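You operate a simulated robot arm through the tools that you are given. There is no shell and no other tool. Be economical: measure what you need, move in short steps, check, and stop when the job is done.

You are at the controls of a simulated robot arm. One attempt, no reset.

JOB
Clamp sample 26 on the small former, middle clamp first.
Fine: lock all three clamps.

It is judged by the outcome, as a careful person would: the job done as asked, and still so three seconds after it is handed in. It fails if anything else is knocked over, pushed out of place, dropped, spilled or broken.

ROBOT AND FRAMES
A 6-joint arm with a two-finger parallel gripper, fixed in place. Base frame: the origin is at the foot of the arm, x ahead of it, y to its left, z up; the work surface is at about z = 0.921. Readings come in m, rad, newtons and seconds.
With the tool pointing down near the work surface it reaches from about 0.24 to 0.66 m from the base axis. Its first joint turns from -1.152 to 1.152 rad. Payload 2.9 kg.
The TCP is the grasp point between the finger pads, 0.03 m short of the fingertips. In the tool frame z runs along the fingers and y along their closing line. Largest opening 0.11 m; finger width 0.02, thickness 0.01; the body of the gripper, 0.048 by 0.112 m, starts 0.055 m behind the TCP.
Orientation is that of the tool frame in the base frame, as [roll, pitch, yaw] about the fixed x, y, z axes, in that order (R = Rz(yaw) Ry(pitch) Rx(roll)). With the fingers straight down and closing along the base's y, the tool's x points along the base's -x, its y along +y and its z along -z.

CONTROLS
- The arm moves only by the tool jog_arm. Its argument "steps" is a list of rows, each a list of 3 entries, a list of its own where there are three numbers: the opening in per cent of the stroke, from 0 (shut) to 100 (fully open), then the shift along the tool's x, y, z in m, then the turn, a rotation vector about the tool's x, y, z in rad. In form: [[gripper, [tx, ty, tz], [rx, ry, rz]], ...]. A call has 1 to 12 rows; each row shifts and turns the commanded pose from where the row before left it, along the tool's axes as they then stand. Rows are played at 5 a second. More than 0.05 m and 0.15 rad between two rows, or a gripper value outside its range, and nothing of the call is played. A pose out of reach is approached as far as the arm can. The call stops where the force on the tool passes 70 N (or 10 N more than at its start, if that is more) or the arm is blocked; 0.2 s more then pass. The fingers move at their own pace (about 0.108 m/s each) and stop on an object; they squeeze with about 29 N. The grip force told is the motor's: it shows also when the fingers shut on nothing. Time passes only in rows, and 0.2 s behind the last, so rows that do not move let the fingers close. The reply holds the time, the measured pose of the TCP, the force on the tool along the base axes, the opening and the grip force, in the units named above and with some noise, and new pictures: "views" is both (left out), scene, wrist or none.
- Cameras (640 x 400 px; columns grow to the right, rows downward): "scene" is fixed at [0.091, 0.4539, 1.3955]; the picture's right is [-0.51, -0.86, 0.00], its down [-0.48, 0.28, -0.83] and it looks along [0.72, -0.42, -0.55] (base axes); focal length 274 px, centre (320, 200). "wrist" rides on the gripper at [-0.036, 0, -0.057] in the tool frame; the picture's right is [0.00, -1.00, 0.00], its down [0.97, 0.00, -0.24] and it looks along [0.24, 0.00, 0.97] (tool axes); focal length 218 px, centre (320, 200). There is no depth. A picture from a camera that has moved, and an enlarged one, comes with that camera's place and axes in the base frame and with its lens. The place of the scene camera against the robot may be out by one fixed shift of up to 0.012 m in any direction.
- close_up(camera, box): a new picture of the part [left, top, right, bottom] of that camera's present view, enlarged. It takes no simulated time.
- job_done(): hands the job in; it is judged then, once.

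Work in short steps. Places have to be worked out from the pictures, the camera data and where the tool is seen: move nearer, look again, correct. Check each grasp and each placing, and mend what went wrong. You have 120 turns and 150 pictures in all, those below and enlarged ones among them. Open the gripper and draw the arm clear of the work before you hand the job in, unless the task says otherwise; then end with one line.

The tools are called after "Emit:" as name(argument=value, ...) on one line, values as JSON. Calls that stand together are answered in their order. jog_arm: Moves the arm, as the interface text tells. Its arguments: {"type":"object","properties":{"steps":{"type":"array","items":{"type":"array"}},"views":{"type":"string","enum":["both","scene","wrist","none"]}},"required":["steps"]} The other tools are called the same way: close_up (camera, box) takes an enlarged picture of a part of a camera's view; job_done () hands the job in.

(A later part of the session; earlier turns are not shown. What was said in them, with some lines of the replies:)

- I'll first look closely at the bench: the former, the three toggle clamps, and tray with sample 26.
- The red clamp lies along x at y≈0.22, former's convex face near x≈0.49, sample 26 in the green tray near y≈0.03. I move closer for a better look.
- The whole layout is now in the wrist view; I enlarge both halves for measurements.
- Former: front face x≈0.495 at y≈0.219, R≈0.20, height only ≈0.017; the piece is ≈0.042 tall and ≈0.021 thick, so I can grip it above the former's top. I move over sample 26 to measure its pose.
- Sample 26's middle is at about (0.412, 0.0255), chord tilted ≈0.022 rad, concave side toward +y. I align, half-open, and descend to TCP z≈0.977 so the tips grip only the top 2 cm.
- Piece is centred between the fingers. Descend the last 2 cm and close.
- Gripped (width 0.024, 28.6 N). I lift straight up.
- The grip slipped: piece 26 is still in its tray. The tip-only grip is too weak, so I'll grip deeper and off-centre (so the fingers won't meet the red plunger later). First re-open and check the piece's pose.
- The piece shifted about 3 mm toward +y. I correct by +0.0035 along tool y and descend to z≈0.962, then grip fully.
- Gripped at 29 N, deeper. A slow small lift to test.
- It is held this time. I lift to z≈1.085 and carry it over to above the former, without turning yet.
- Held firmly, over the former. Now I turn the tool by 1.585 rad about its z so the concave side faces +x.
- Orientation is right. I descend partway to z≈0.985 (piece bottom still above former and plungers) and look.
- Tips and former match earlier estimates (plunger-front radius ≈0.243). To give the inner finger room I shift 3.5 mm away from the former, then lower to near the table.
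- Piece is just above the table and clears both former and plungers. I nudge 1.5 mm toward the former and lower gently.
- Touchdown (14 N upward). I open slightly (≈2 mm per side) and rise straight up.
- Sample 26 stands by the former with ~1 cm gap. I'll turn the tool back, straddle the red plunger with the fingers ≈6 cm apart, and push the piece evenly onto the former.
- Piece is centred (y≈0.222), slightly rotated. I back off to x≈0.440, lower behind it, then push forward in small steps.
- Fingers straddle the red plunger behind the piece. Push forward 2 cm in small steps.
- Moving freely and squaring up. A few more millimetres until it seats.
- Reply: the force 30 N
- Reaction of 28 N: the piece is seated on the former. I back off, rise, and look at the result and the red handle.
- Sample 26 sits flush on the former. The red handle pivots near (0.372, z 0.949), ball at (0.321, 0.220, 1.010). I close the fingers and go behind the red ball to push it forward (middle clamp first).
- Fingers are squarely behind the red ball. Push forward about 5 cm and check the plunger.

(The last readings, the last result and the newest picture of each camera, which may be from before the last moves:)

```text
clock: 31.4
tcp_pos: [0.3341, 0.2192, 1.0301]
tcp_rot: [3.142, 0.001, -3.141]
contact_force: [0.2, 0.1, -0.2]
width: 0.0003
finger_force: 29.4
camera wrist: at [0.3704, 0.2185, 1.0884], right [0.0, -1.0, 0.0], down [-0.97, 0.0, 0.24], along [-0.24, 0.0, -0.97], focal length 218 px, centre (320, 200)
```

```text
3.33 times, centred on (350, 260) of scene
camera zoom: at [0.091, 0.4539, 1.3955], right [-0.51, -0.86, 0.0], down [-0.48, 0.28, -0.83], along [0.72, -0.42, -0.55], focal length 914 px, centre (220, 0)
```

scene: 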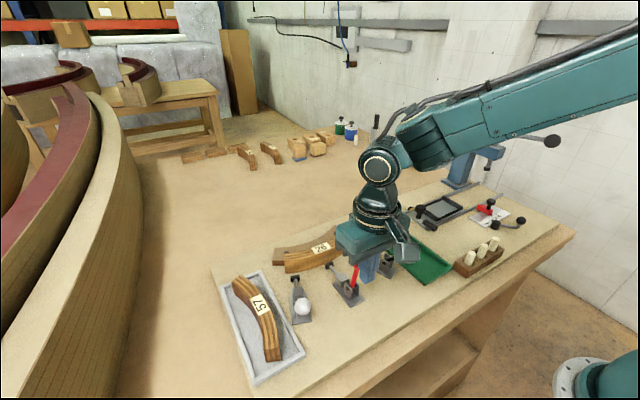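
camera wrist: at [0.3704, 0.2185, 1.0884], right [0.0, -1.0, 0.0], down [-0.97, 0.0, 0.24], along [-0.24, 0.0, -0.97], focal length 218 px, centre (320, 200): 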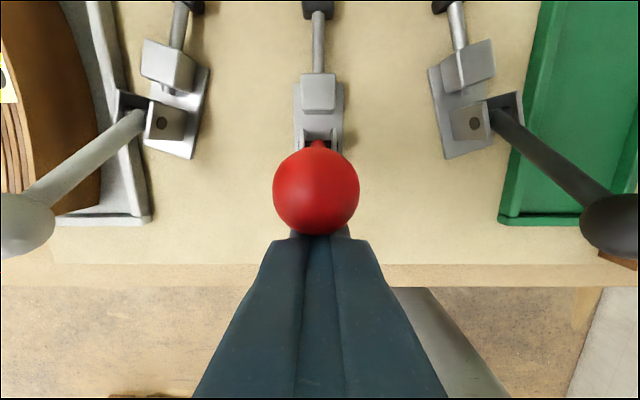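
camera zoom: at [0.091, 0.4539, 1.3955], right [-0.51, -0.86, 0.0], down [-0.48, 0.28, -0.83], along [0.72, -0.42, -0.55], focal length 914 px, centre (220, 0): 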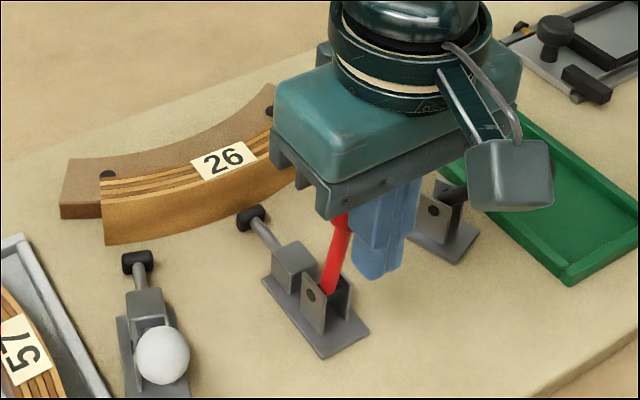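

The plunger extends as the handle comes forward. Continue pushing.

Emit:
jog_arm(steps=[[0, [-0.008, 0, 0], [0, 0, 0]], [0, [-0.008, 0, 0], [0, 0, 0]], [0, [-0.008, 0, 0], [0, 0, 0]], [0, [-0.006, 0, 0], [0, 0, 0]]])

Emit:
close_up(camera="scene", box=[270, 200, 430, 320])

```text
clock: 32.4
tcp_pos: [0.3641, 0.2179, 1.0308]
tcp_rot: [3.14, 0.001, -3.142]
contact_force: [-1.3, 0.9, 0.1]
width: 0.0
finger_force: 28.8
camera wrist: at [0.4003, 0.2181, 1.0885], right [0.0, -1.0, 0.0], down [-0.97, 0.0, 0.24], along [-0.24, 0.0, -0.97], focal length 218 px, centre (320, 200)
```

scene: 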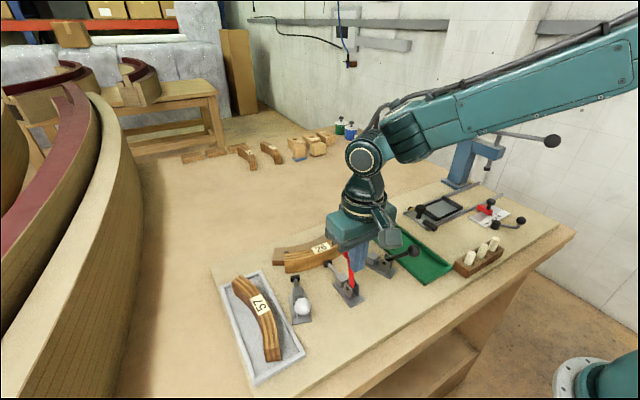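
wrist: 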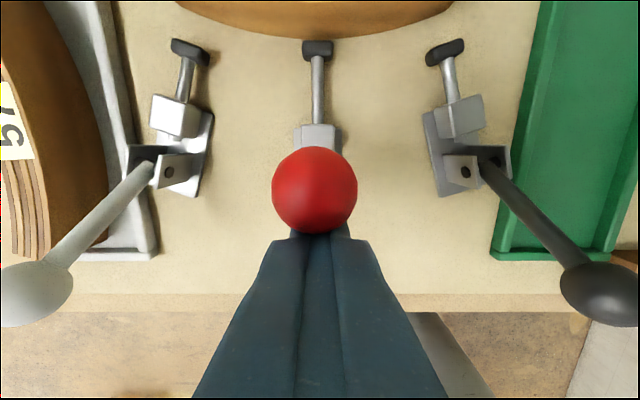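

```text
3.33 times, centred on (350, 260) of scene
camera zoom: at [0.091, 0.4539, 1.3955], right [-0.51, -0.86, 0.0], down [-0.48, 0.28, -0.83], along [0.72, -0.42, -0.55], focal length 914 px, centre (220, 0)
```

zoom: 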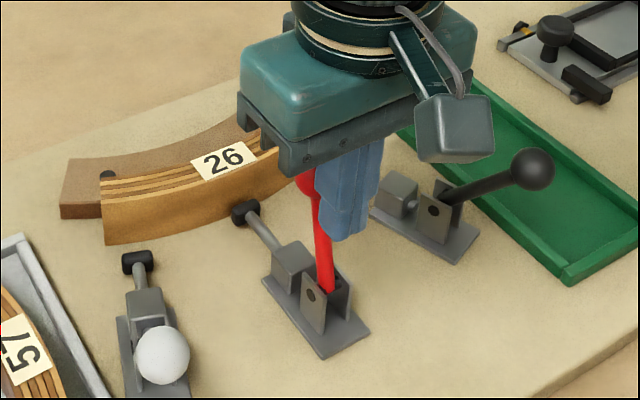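

Plunger close to contacting the piece; continue in smaller steps, watching force.

Emit:
jog_arm(steps=[[0, [-0.006, 0, 0], [0, 0, 0]], [0, [-0.006, 0, 0], [0, 0, 0]], [0, [-0.006, 0, 0], [0, 0, 0]], [0, [-0.005, 0, 0], [0, 0, 0]]])

Emit:
close_up(camera="scene", box=[270, 200, 430, 320])

```text
clock: 33.4
tcp_pos: [0.3875, 0.2185, 1.0308]
tcp_rot: [3.141, -0.002, -3.141]
contact_force: [0.4, -0.9, 0.6]
width: 0.0
finger_force: 29.0
camera wrist: at [0.4232, 0.2183, 1.0884], right [0.0, -1.0, 0.0], down [-0.97, 0.0, 0.24], along [-0.24, 0.0, -0.97], focal length 218 px, centre (320, 200)
```

scene: 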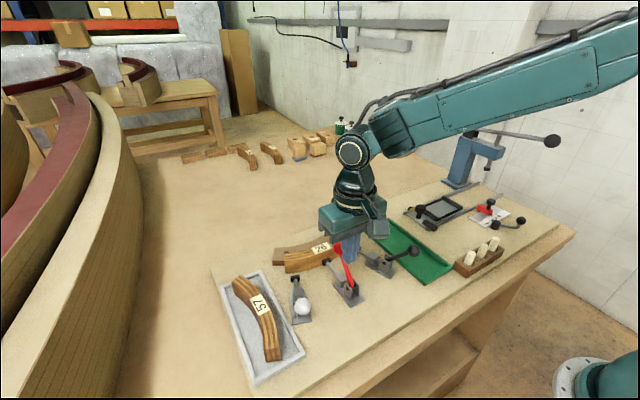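
wrist: 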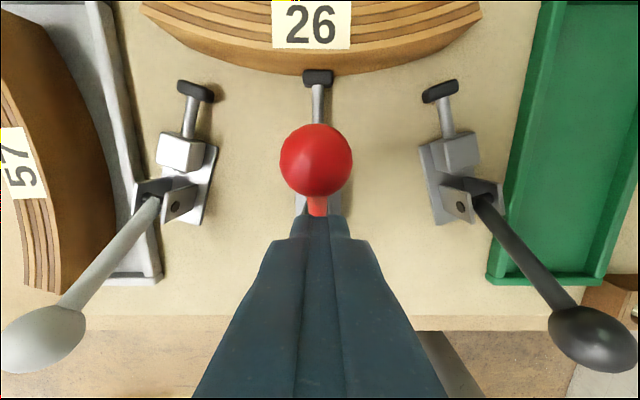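

```text
3.33 times, centred on (350, 260) of scene
camera zoom: at [0.091, 0.4539, 1.3955], right [-0.51, -0.86, 0.0], down [-0.48, 0.28, -0.83], along [0.72, -0.42, -0.55], focal length 914 px, centre (220, 0)
```

zoom: 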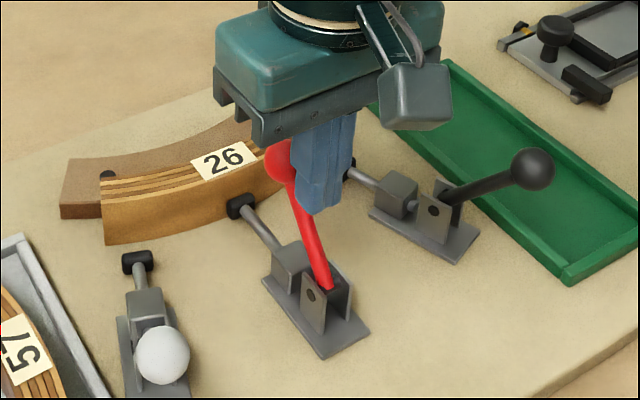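

The handle has jumped ahead of the fingers to roughly 35° past vertical and the plunger pad touches the piece. I push a bit more to feel for the stop.

Emit:
jog_arm(steps=[[0, [-0.004, 0, 0], [0, 0, 0]], [0, [-0.003, 0, 0], [0, 0, 0]], [0, [-0.003, 0, 0], [0, 0, 0]], [0, [-0.003, 0, 0], [0, 0, 0]]])

Emit:
close_up(camera="scene", box=[270, 200, 430, 320])

```text
clock: 34.4
tcp_pos: [0.3982, 0.2182, 1.0298]
tcp_rot: [-3.138, -0.008, -3.138]
contact_force: [-18.8, -0.3, -1.5]
width: 0.0
finger_force: 28.9
camera wrist: at [0.4338, 0.2186, 1.0872], right [0.0, -1.0, 0.0], down [-0.97, 0.0, 0.25], along [-0.25, 0.0, -0.97], focal length 218 px, centre (320, 200)
```

scene: 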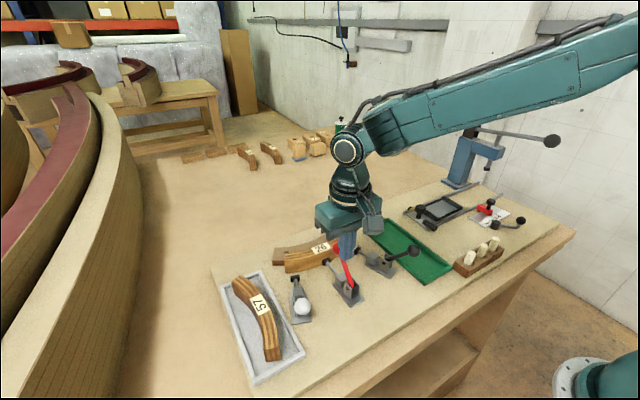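
wrist: 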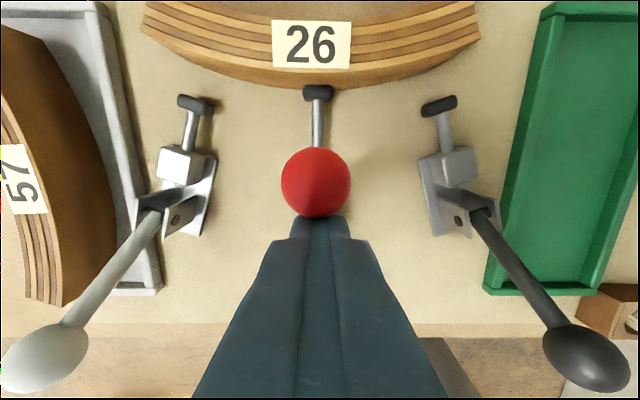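

```text
3.33 times, centred on (350, 260) of scene
camera zoom: at [0.0904, 0.4539, 1.3955], right [-0.51, -0.86, 0.0], down [-0.48, 0.28, -0.83], along [0.72, -0.42, -0.55], focal length 914 px, centre (220, 0)
```

zoom: 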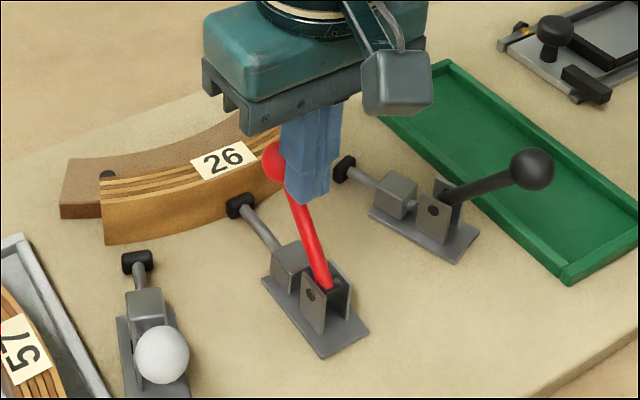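

19 N reaction with the handle not moving further: it is at its end stop, plunger against the piece. I back off, rise, and go behind the white ball (0.3415, 0.3417), turned to its push direction.

Emit:
jog_arm(steps=[[0, [0.015, 0, 0], [0, 0, 0]], [0, [0, 0, -0.04], [0, 0, 0]], [0, [0, 0, -0.04], [0, 0, 0.11]], [0, [0, 0, 0], [0, 0, 0.11]], [0, [0, 0, 0], [0, 0, 0.112]], [0, [0.03, 0.026, 0], [0, 0, 0]], [0, [0.03, 0.026, 0], [0, 0, 0]], [0, [0.03, 0.026, 0], [0, 0, 0]], [0, [0.024, 0.0255, 0], [0, 0, 0]], [0, [0, 0, 0], [0, 0, 0]]])

Emit:
close_up(camera="scene", box=[270, 200, 430, 320])

```text
clock: 36.6
tcp_pos: [0.3115, 0.353, 1.1106]
tcp_rot: [3.141, 0.0, 2.809]
contact_force: [0.4, 0.3, -0.5]
width: 0.0002
finger_force: 29.1
camera wrist: at [0.3452, 0.3414, 1.1681], right [-0.33, -0.95, 0.0], down [-0.92, 0.32, 0.24], along [-0.23, 0.08, -0.97], focal length 218 px, centre (320, 200)
```

scene: 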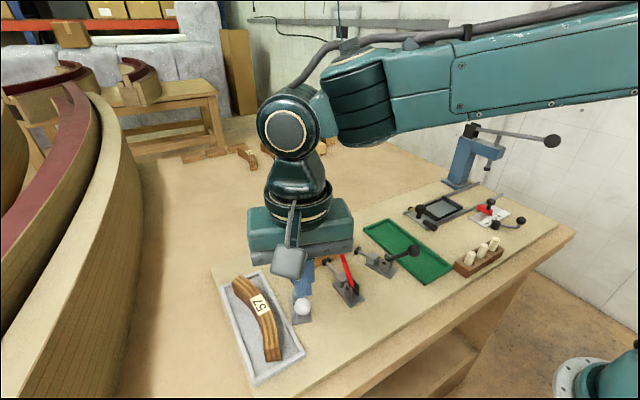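
wrist: 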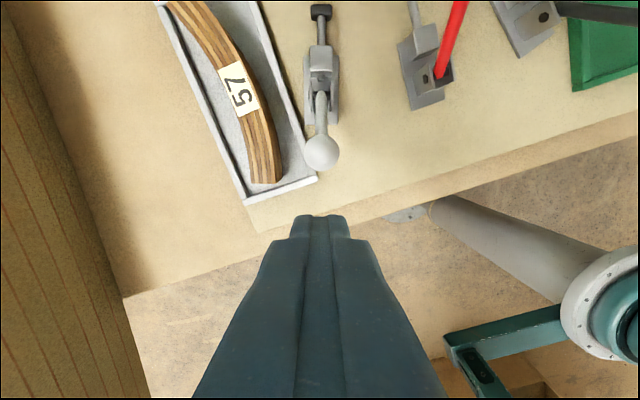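

```text
3.33 times, centred on (350, 260) of scene
camera zoom: at [0.0909, 0.4539, 1.3955], right [-0.51, -0.86, 0.0], down [-0.48, 0.28, -0.83], along [0.72, -0.42, -0.55], focal length 914 px, centre (220, 0)
```

zoom: 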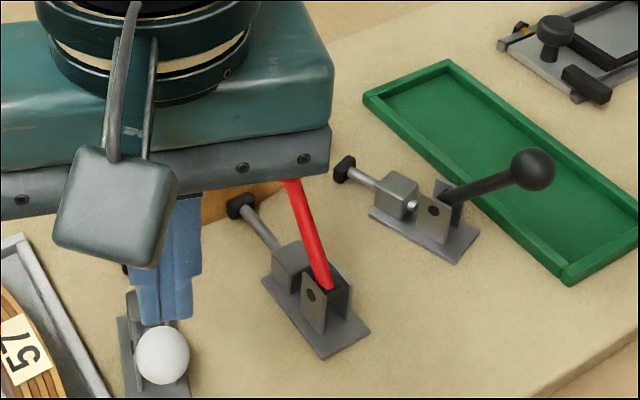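

Red stays locked; tool is aligned behind the white ball. Lower and push along the clamp's axis.

Emit:
jog_arm(steps=[[0, [0, 0, 0.04], [0, 0, 0]], [0, [0, 0, 0.04], [0, 0, 0]], [0, [0, 0, 0], [0, 0, 0]], [0, [-0.008, 0, 0], [0, 0, 0]], [0, [-0.008, 0, 0], [0, 0, 0]], [0, [-0.008, 0, 0], [0, 0, 0]], [0, [-0.008, 0, 0], [0, 0, 0]], [0, [-0.008, 0, 0], [0, 0, 0]], [0, [-0.008, 0, 0], [0, 0, 0]], [0, [-0.008, 0, 0], [0, 0, 0]], [0, [-0.008, 0, 0], [0, 0, 0]]])

```text
clock: 39.0
tcp_pos: [0.3732, 0.3331, 1.0312]
tcp_rot: [3.141, 0.001, 2.809]
contact_force: [-0.6, -0.2, 0.1]
width: 0.0
finger_force: 28.4
camera wrist: at [0.4062, 0.3209, 1.0882], right [-0.32, -0.95, 0.0], down [-0.92, 0.32, 0.24], along [-0.23, 0.08, -0.97], focal length 218 px, centre (320, 200)
```

scene: 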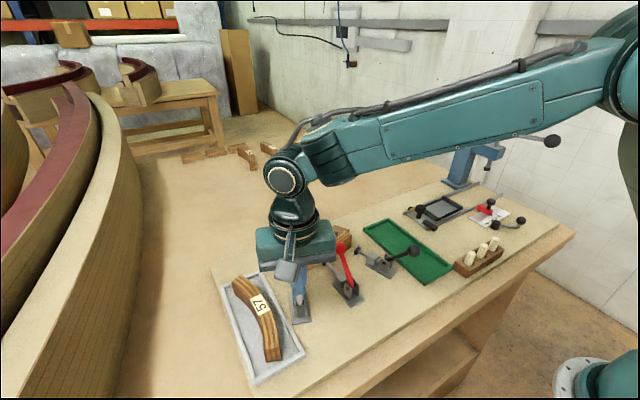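
wrist: 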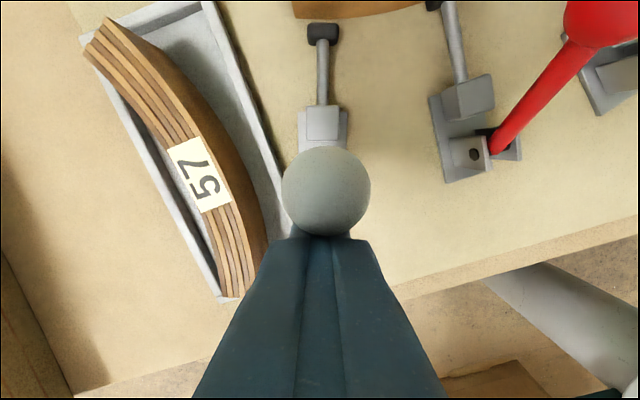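

Working well. Continue through over-centre to the stop.

Emit:
jog_arm(steps=[[0, [-0.007, 0, 0], [0, 0, 0]], [0, [-0.007, 0, 0], [0, 0, 0]], [0, [-0.007, 0, 0], [0, 0, 0]], [0, [-0.007, 0, 0], [0, 0, 0]], [0, [-0.006, 0, 0], [0, 0, 0]], [0, [-0.004, 0, 0], [0, 0, 0]], [0, [-0.004, 0, 0], [0, 0, 0]]])

```text
clock: 40.6
tcp_pos: [0.4106, 0.3193, 1.0306]
tcp_rot: [3.141, 0.0, 2.812]
contact_force: [-0.8, -1.4, -0.3]
width: 0.0
finger_force: 29.3
camera wrist: at [0.4458, 0.307, 1.0883], right [-0.33, -0.95, 0.0], down [-0.92, 0.32, 0.24], along [-0.23, 0.08, -0.97], focal length 218 px, centre (320, 200)
```

scene: 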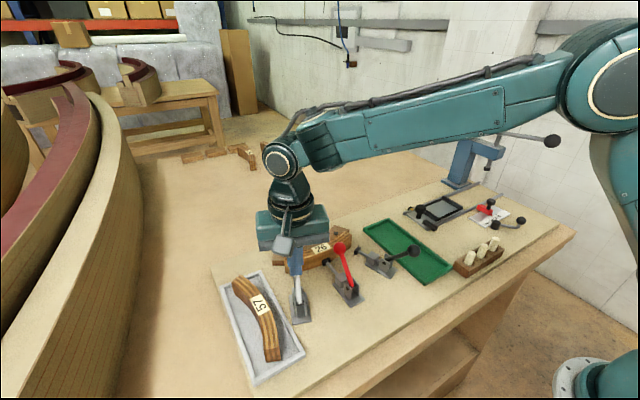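
wrist: 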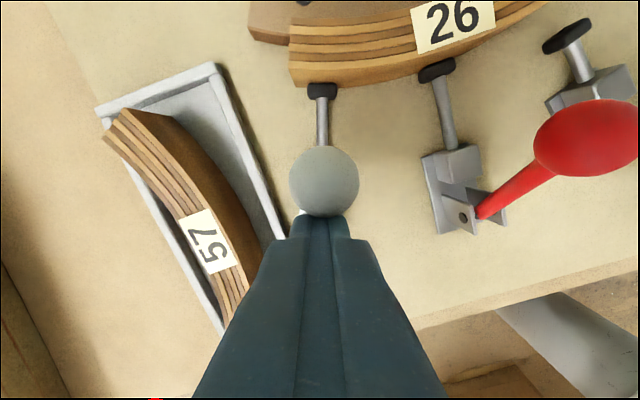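

Looks over-centre and in contact with the piece. Press slightly more to feel the stop.

Emit:
jog_arm(steps=[[0, [-0.003, 0, 0], [0, 0, 0]], [0, [-0.003, 0, 0], [0, 0, 0]]], views="none")

Emit:
close_up(camera="wrist", box=[240, 0, 540, 240])

```text
clock: 41.2
tcp_pos: [0.4141, 0.3187, 1.0292]
tcp_rot: [-3.136, -0.005, 2.817]
contact_force: [-22.2, 9.0, -3.3]
width: 0.0
finger_force: 29.5
```

```text
1.67 times, centred on (390, 120) of wrist
camera zoom: at [0.4486, 0.3066, 1.0873], right [-0.32, -0.95, 0.0], down [-0.92, 0.31, 0.24], along [-0.23, 0.07, -0.97], focal length 364 px, centre (203, 333)
```

zoom: 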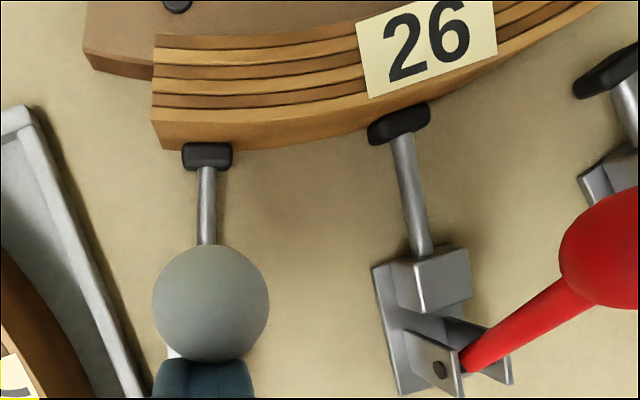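

24 N at the stop: white is locked. Back off, rise, and move behind the black ball (0.3417, 0.0987), turned the other way.

Emit:
jog_arm(steps=[[0, [0.015, 0, 0], [0, 0, 0]], [0, [0, 0, -0.04], [0, 0, 0]], [0, [0, 0, -0.04], [0, 0, -0.132]], [0, [0, 0, 0], [0, 0, -0.133]], [0, [0, 0, 0], [0, 0, -0.133]], [0, [0, 0, 0], [0, 0, -0.133]], [0, [0, 0, 0], [0, 0, -0.133]], [0, [0.0325, -0.0375, 0], [0, 0, 0]], [0, [0.0325, -0.0375, 0], [0, 0, 0]], [0, [0.0325, -0.0375, 0], [0, 0, 0]], [0, [0.0325, -0.0375, 0], [0, 0, 0]]], views="none")

Emit:
jog_arm(steps=[[0, [0.0323, -0.0437, 0], [0, 0, 0]], [0, [0, 0, 0], [0, 0, 0]]])

```text
clock: 43.6
tcp_pos: [0.3288, 0.1374, 1.1114]
tcp_rot: [-3.14, 0.0, -2.807]
contact_force: [-0.6, 0.4, -0.2]
width: 0.0002
finger_force: 29.2
```

```text
refused: row 1 steps farther than a row can; nothing moved
```

That row was slightly too long; split it.

Emit:
jog_arm(steps=[[0, [0.0172, -0.0204, 0], [0, 0, 0]], [0, [0.0172, -0.0204, 0], [0, 0, 0]], [0, [0, 0, 0], [0, 0, 0]]])

```text
clock: 44.4
tcp_pos: [0.3101, 0.0873, 1.1119]
tcp_rot: [-3.141, 0.001, -2.808]
contact_force: [-0.7, 0.8, -0.2]
width: 0.0
finger_force: 28.5
camera wrist: at [0.3438, 0.0993, 1.1684], right [0.33, -0.95, 0.0], down [-0.92, -0.32, 0.24], along [-0.23, -0.08, -0.97], focal length 218 px, centre (320, 200)
```

scene: 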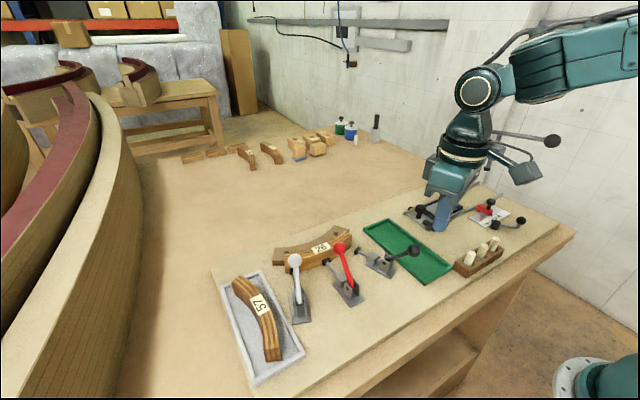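
wrist: 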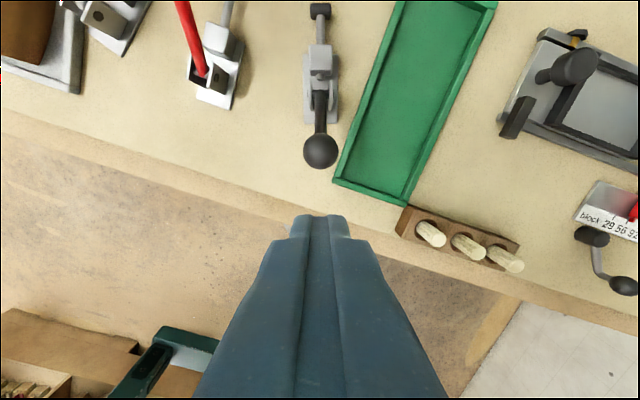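

Aligned with the black clamp; white and red remain locked. Lower and push.

Emit:
jog_arm(steps=[[0, [0, 0, 0.04], [0, 0, 0]], [0, [0, 0, 0.041], [0, 0, 0]], [0, [0, 0, 0], [0, 0, 0]], [0, [-0.008, 0, 0], [0, 0, 0]], [0, [-0.008, 0, 0], [0, 0, 0]], [0, [-0.008, 0, 0], [0, 0, 0]], [0, [-0.008, 0, 0], [0, 0, 0]], [0, [-0.008, 0, 0], [0, 0, 0]], [0, [-0.008, 0, 0], [0, 0, 0]], [0, [-0.008, 0, 0], [0, 0, 0]], [0, [-0.008, 0, 0], [0, 0, 0]]])

```text
clock: 46.8
tcp_pos: [0.3704, 0.1087, 1.0296]
tcp_rot: [-3.141, -0.001, -2.808]
contact_force: [-0.3, -0.1, 0.4]
width: 0.0
finger_force: 28.9
camera wrist: at [0.4046, 0.1205, 1.0873], right [0.33, -0.95, 0.0], down [-0.92, -0.32, 0.24], along [-0.23, -0.08, -0.97], focal length 218 px, centre (320, 200)
```

scene: 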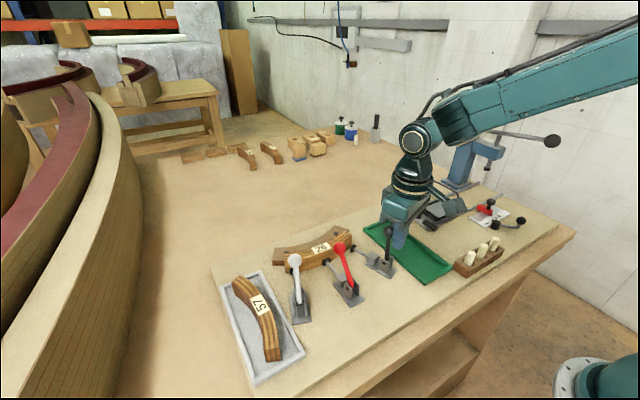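
wrist: 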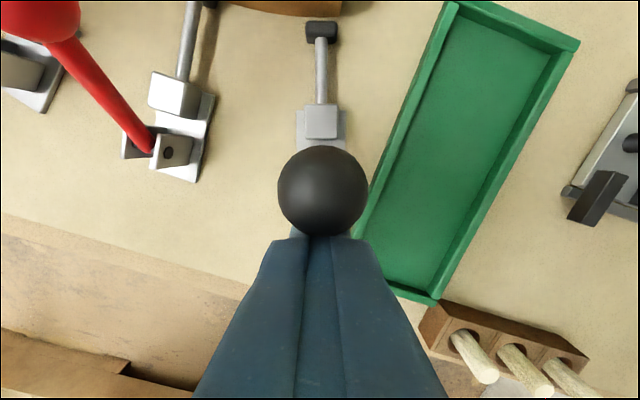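

Continue through to the stop, as with the white one.

Emit:
jog_arm(steps=[[0, [-0.007, 0, 0], [0, 0, 0]], [0, [-0.007, 0, 0], [0, 0, 0]], [0, [-0.007, 0, 0], [0, 0, 0]], [0, [-0.007, 0, 0], [0, 0, 0]], [0, [-0.006, 0, 0], [0, 0, 0]], [0, [-0.004, 0, 0], [0, 0, 0]], [0, [-0.004, 0, 0], [0, 0, 0]], [0, [-0.003, 0, 0], [0, 0, 0]], [0, [-0.003, 0, 0], [0, 0, 0]]], views="wrist")

```text
clock: 48.8
tcp_pos: [0.4141, 0.123, 1.0289]
tcp_rot: [3.141, -0.009, -2.809]
contact_force: [-18.9, -7.8, 6.1]
width: 0.0001
finger_force: 29.5
camera wrist: at [0.4476, 0.1354, 1.0864], right [0.33, -0.95, 0.0], down [-0.92, -0.32, 0.25], along [-0.23, -0.08, -0.97], focal length 218 px, centre (320, 200)
```

wrist: 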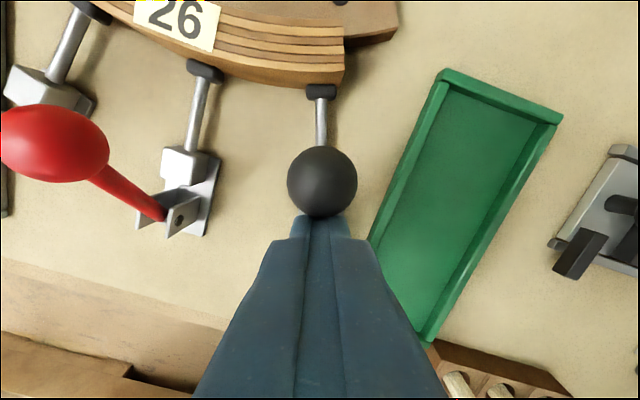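

Black is at its stop too (≈20 N). Back off, rise, draw the arm clear with the gripper open, and inspect.

Emit:
jog_arm(steps=[[0, [0.015, 0, 0], [0, 0, 0]], [0, [0, 0, -0.04], [0, 0, 0]], [0, [0, 0, -0.04], [0, 0, 0.11]], [0, [0, 0, -0.04], [0, 0, 0.11]], [50, [0.03, 0, -0.03], [0, 0, 0.11]], [100, [0.04, 0, 0], [0, 0, 0]], [100, [0.03, 0, 0], [0, 0, 0]], [100, [0, 0, 0], [0, 0, 0]]])

Emit:
close_up(camera="scene", box=[250, 200, 430, 330])

Emit:
close_up(camera="wrist", box=[180, 0, 480, 200])

```text
clock: 50.6
tcp_pos: [0.3003, 0.1166, 1.1801]
tcp_rot: [3.142, 0.0, -3.14]
contact_force: [-0.3, 0.6, 0.1]
width: 0.11
finger_force: 0.1
camera wrist: at [0.3366, 0.1157, 1.2371], right [0.0, -1.0, 0.0], down [-0.97, 0.0, 0.24], along [-0.24, 0.0, -0.97], focal length 218 px, centre (320, 200)
```

scene: 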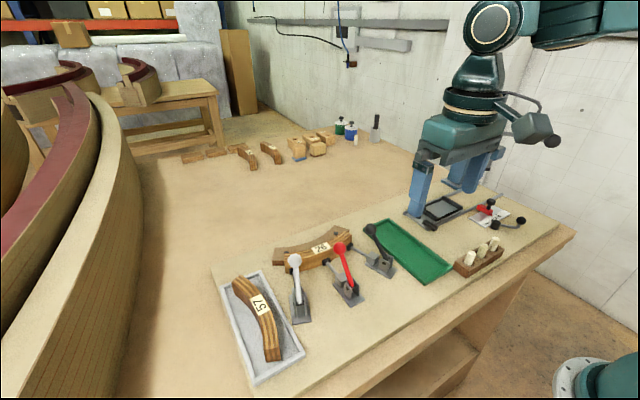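
wrist: 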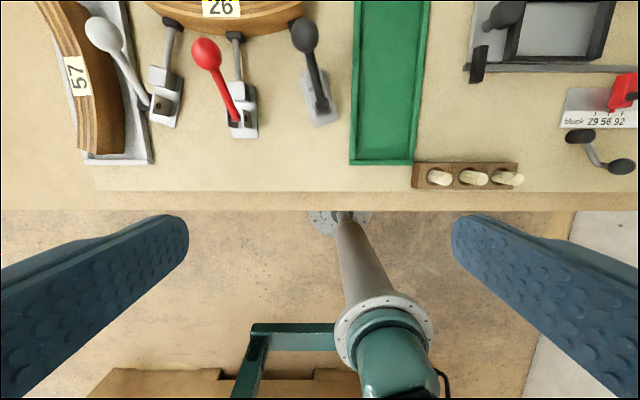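

```text
3.08 times, centred on (340, 265) of scene
camera zoom: at [0.0909, 0.4539, 1.3955], right [-0.51, -0.86, 0.0], down [-0.48, 0.28, -0.83], along [0.72, -0.42, -0.55], focal length 844 px, centre (258, 0)
```

zoom: 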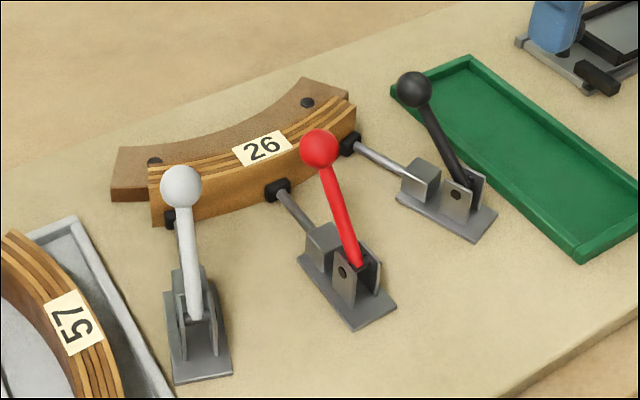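

```text
2.00 times, centred on (330, 100) of wrist
camera zoom: at [0.3366, 0.1157, 1.2371], right [0.0, -1.0, 0.0], down [-0.97, 0.0, 0.24], along [-0.24, 0.0, -0.97], focal length 436 px, centre (300, 400)
```

zoom: 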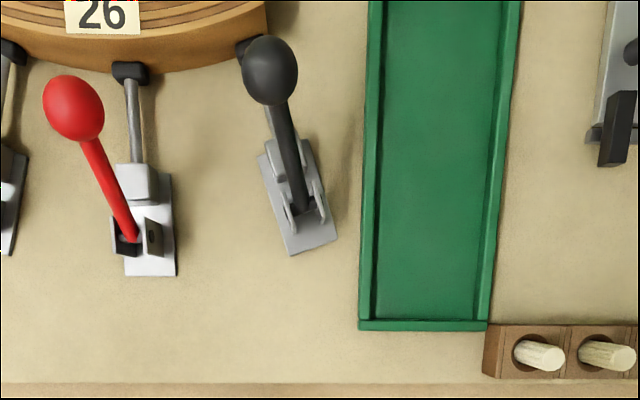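

All three handles are over-centre with their plungers on sample 26, the piece is tight against the former, nothing else has moved, and the open gripper is clear. Handing in.

Emit:
job_done()

```text
The job is handed in.
```

Sample 26 is on the small former with all three clamps locked: the middle (red) one first, then white, then black. The gripper is open and the arm is clear of the work.
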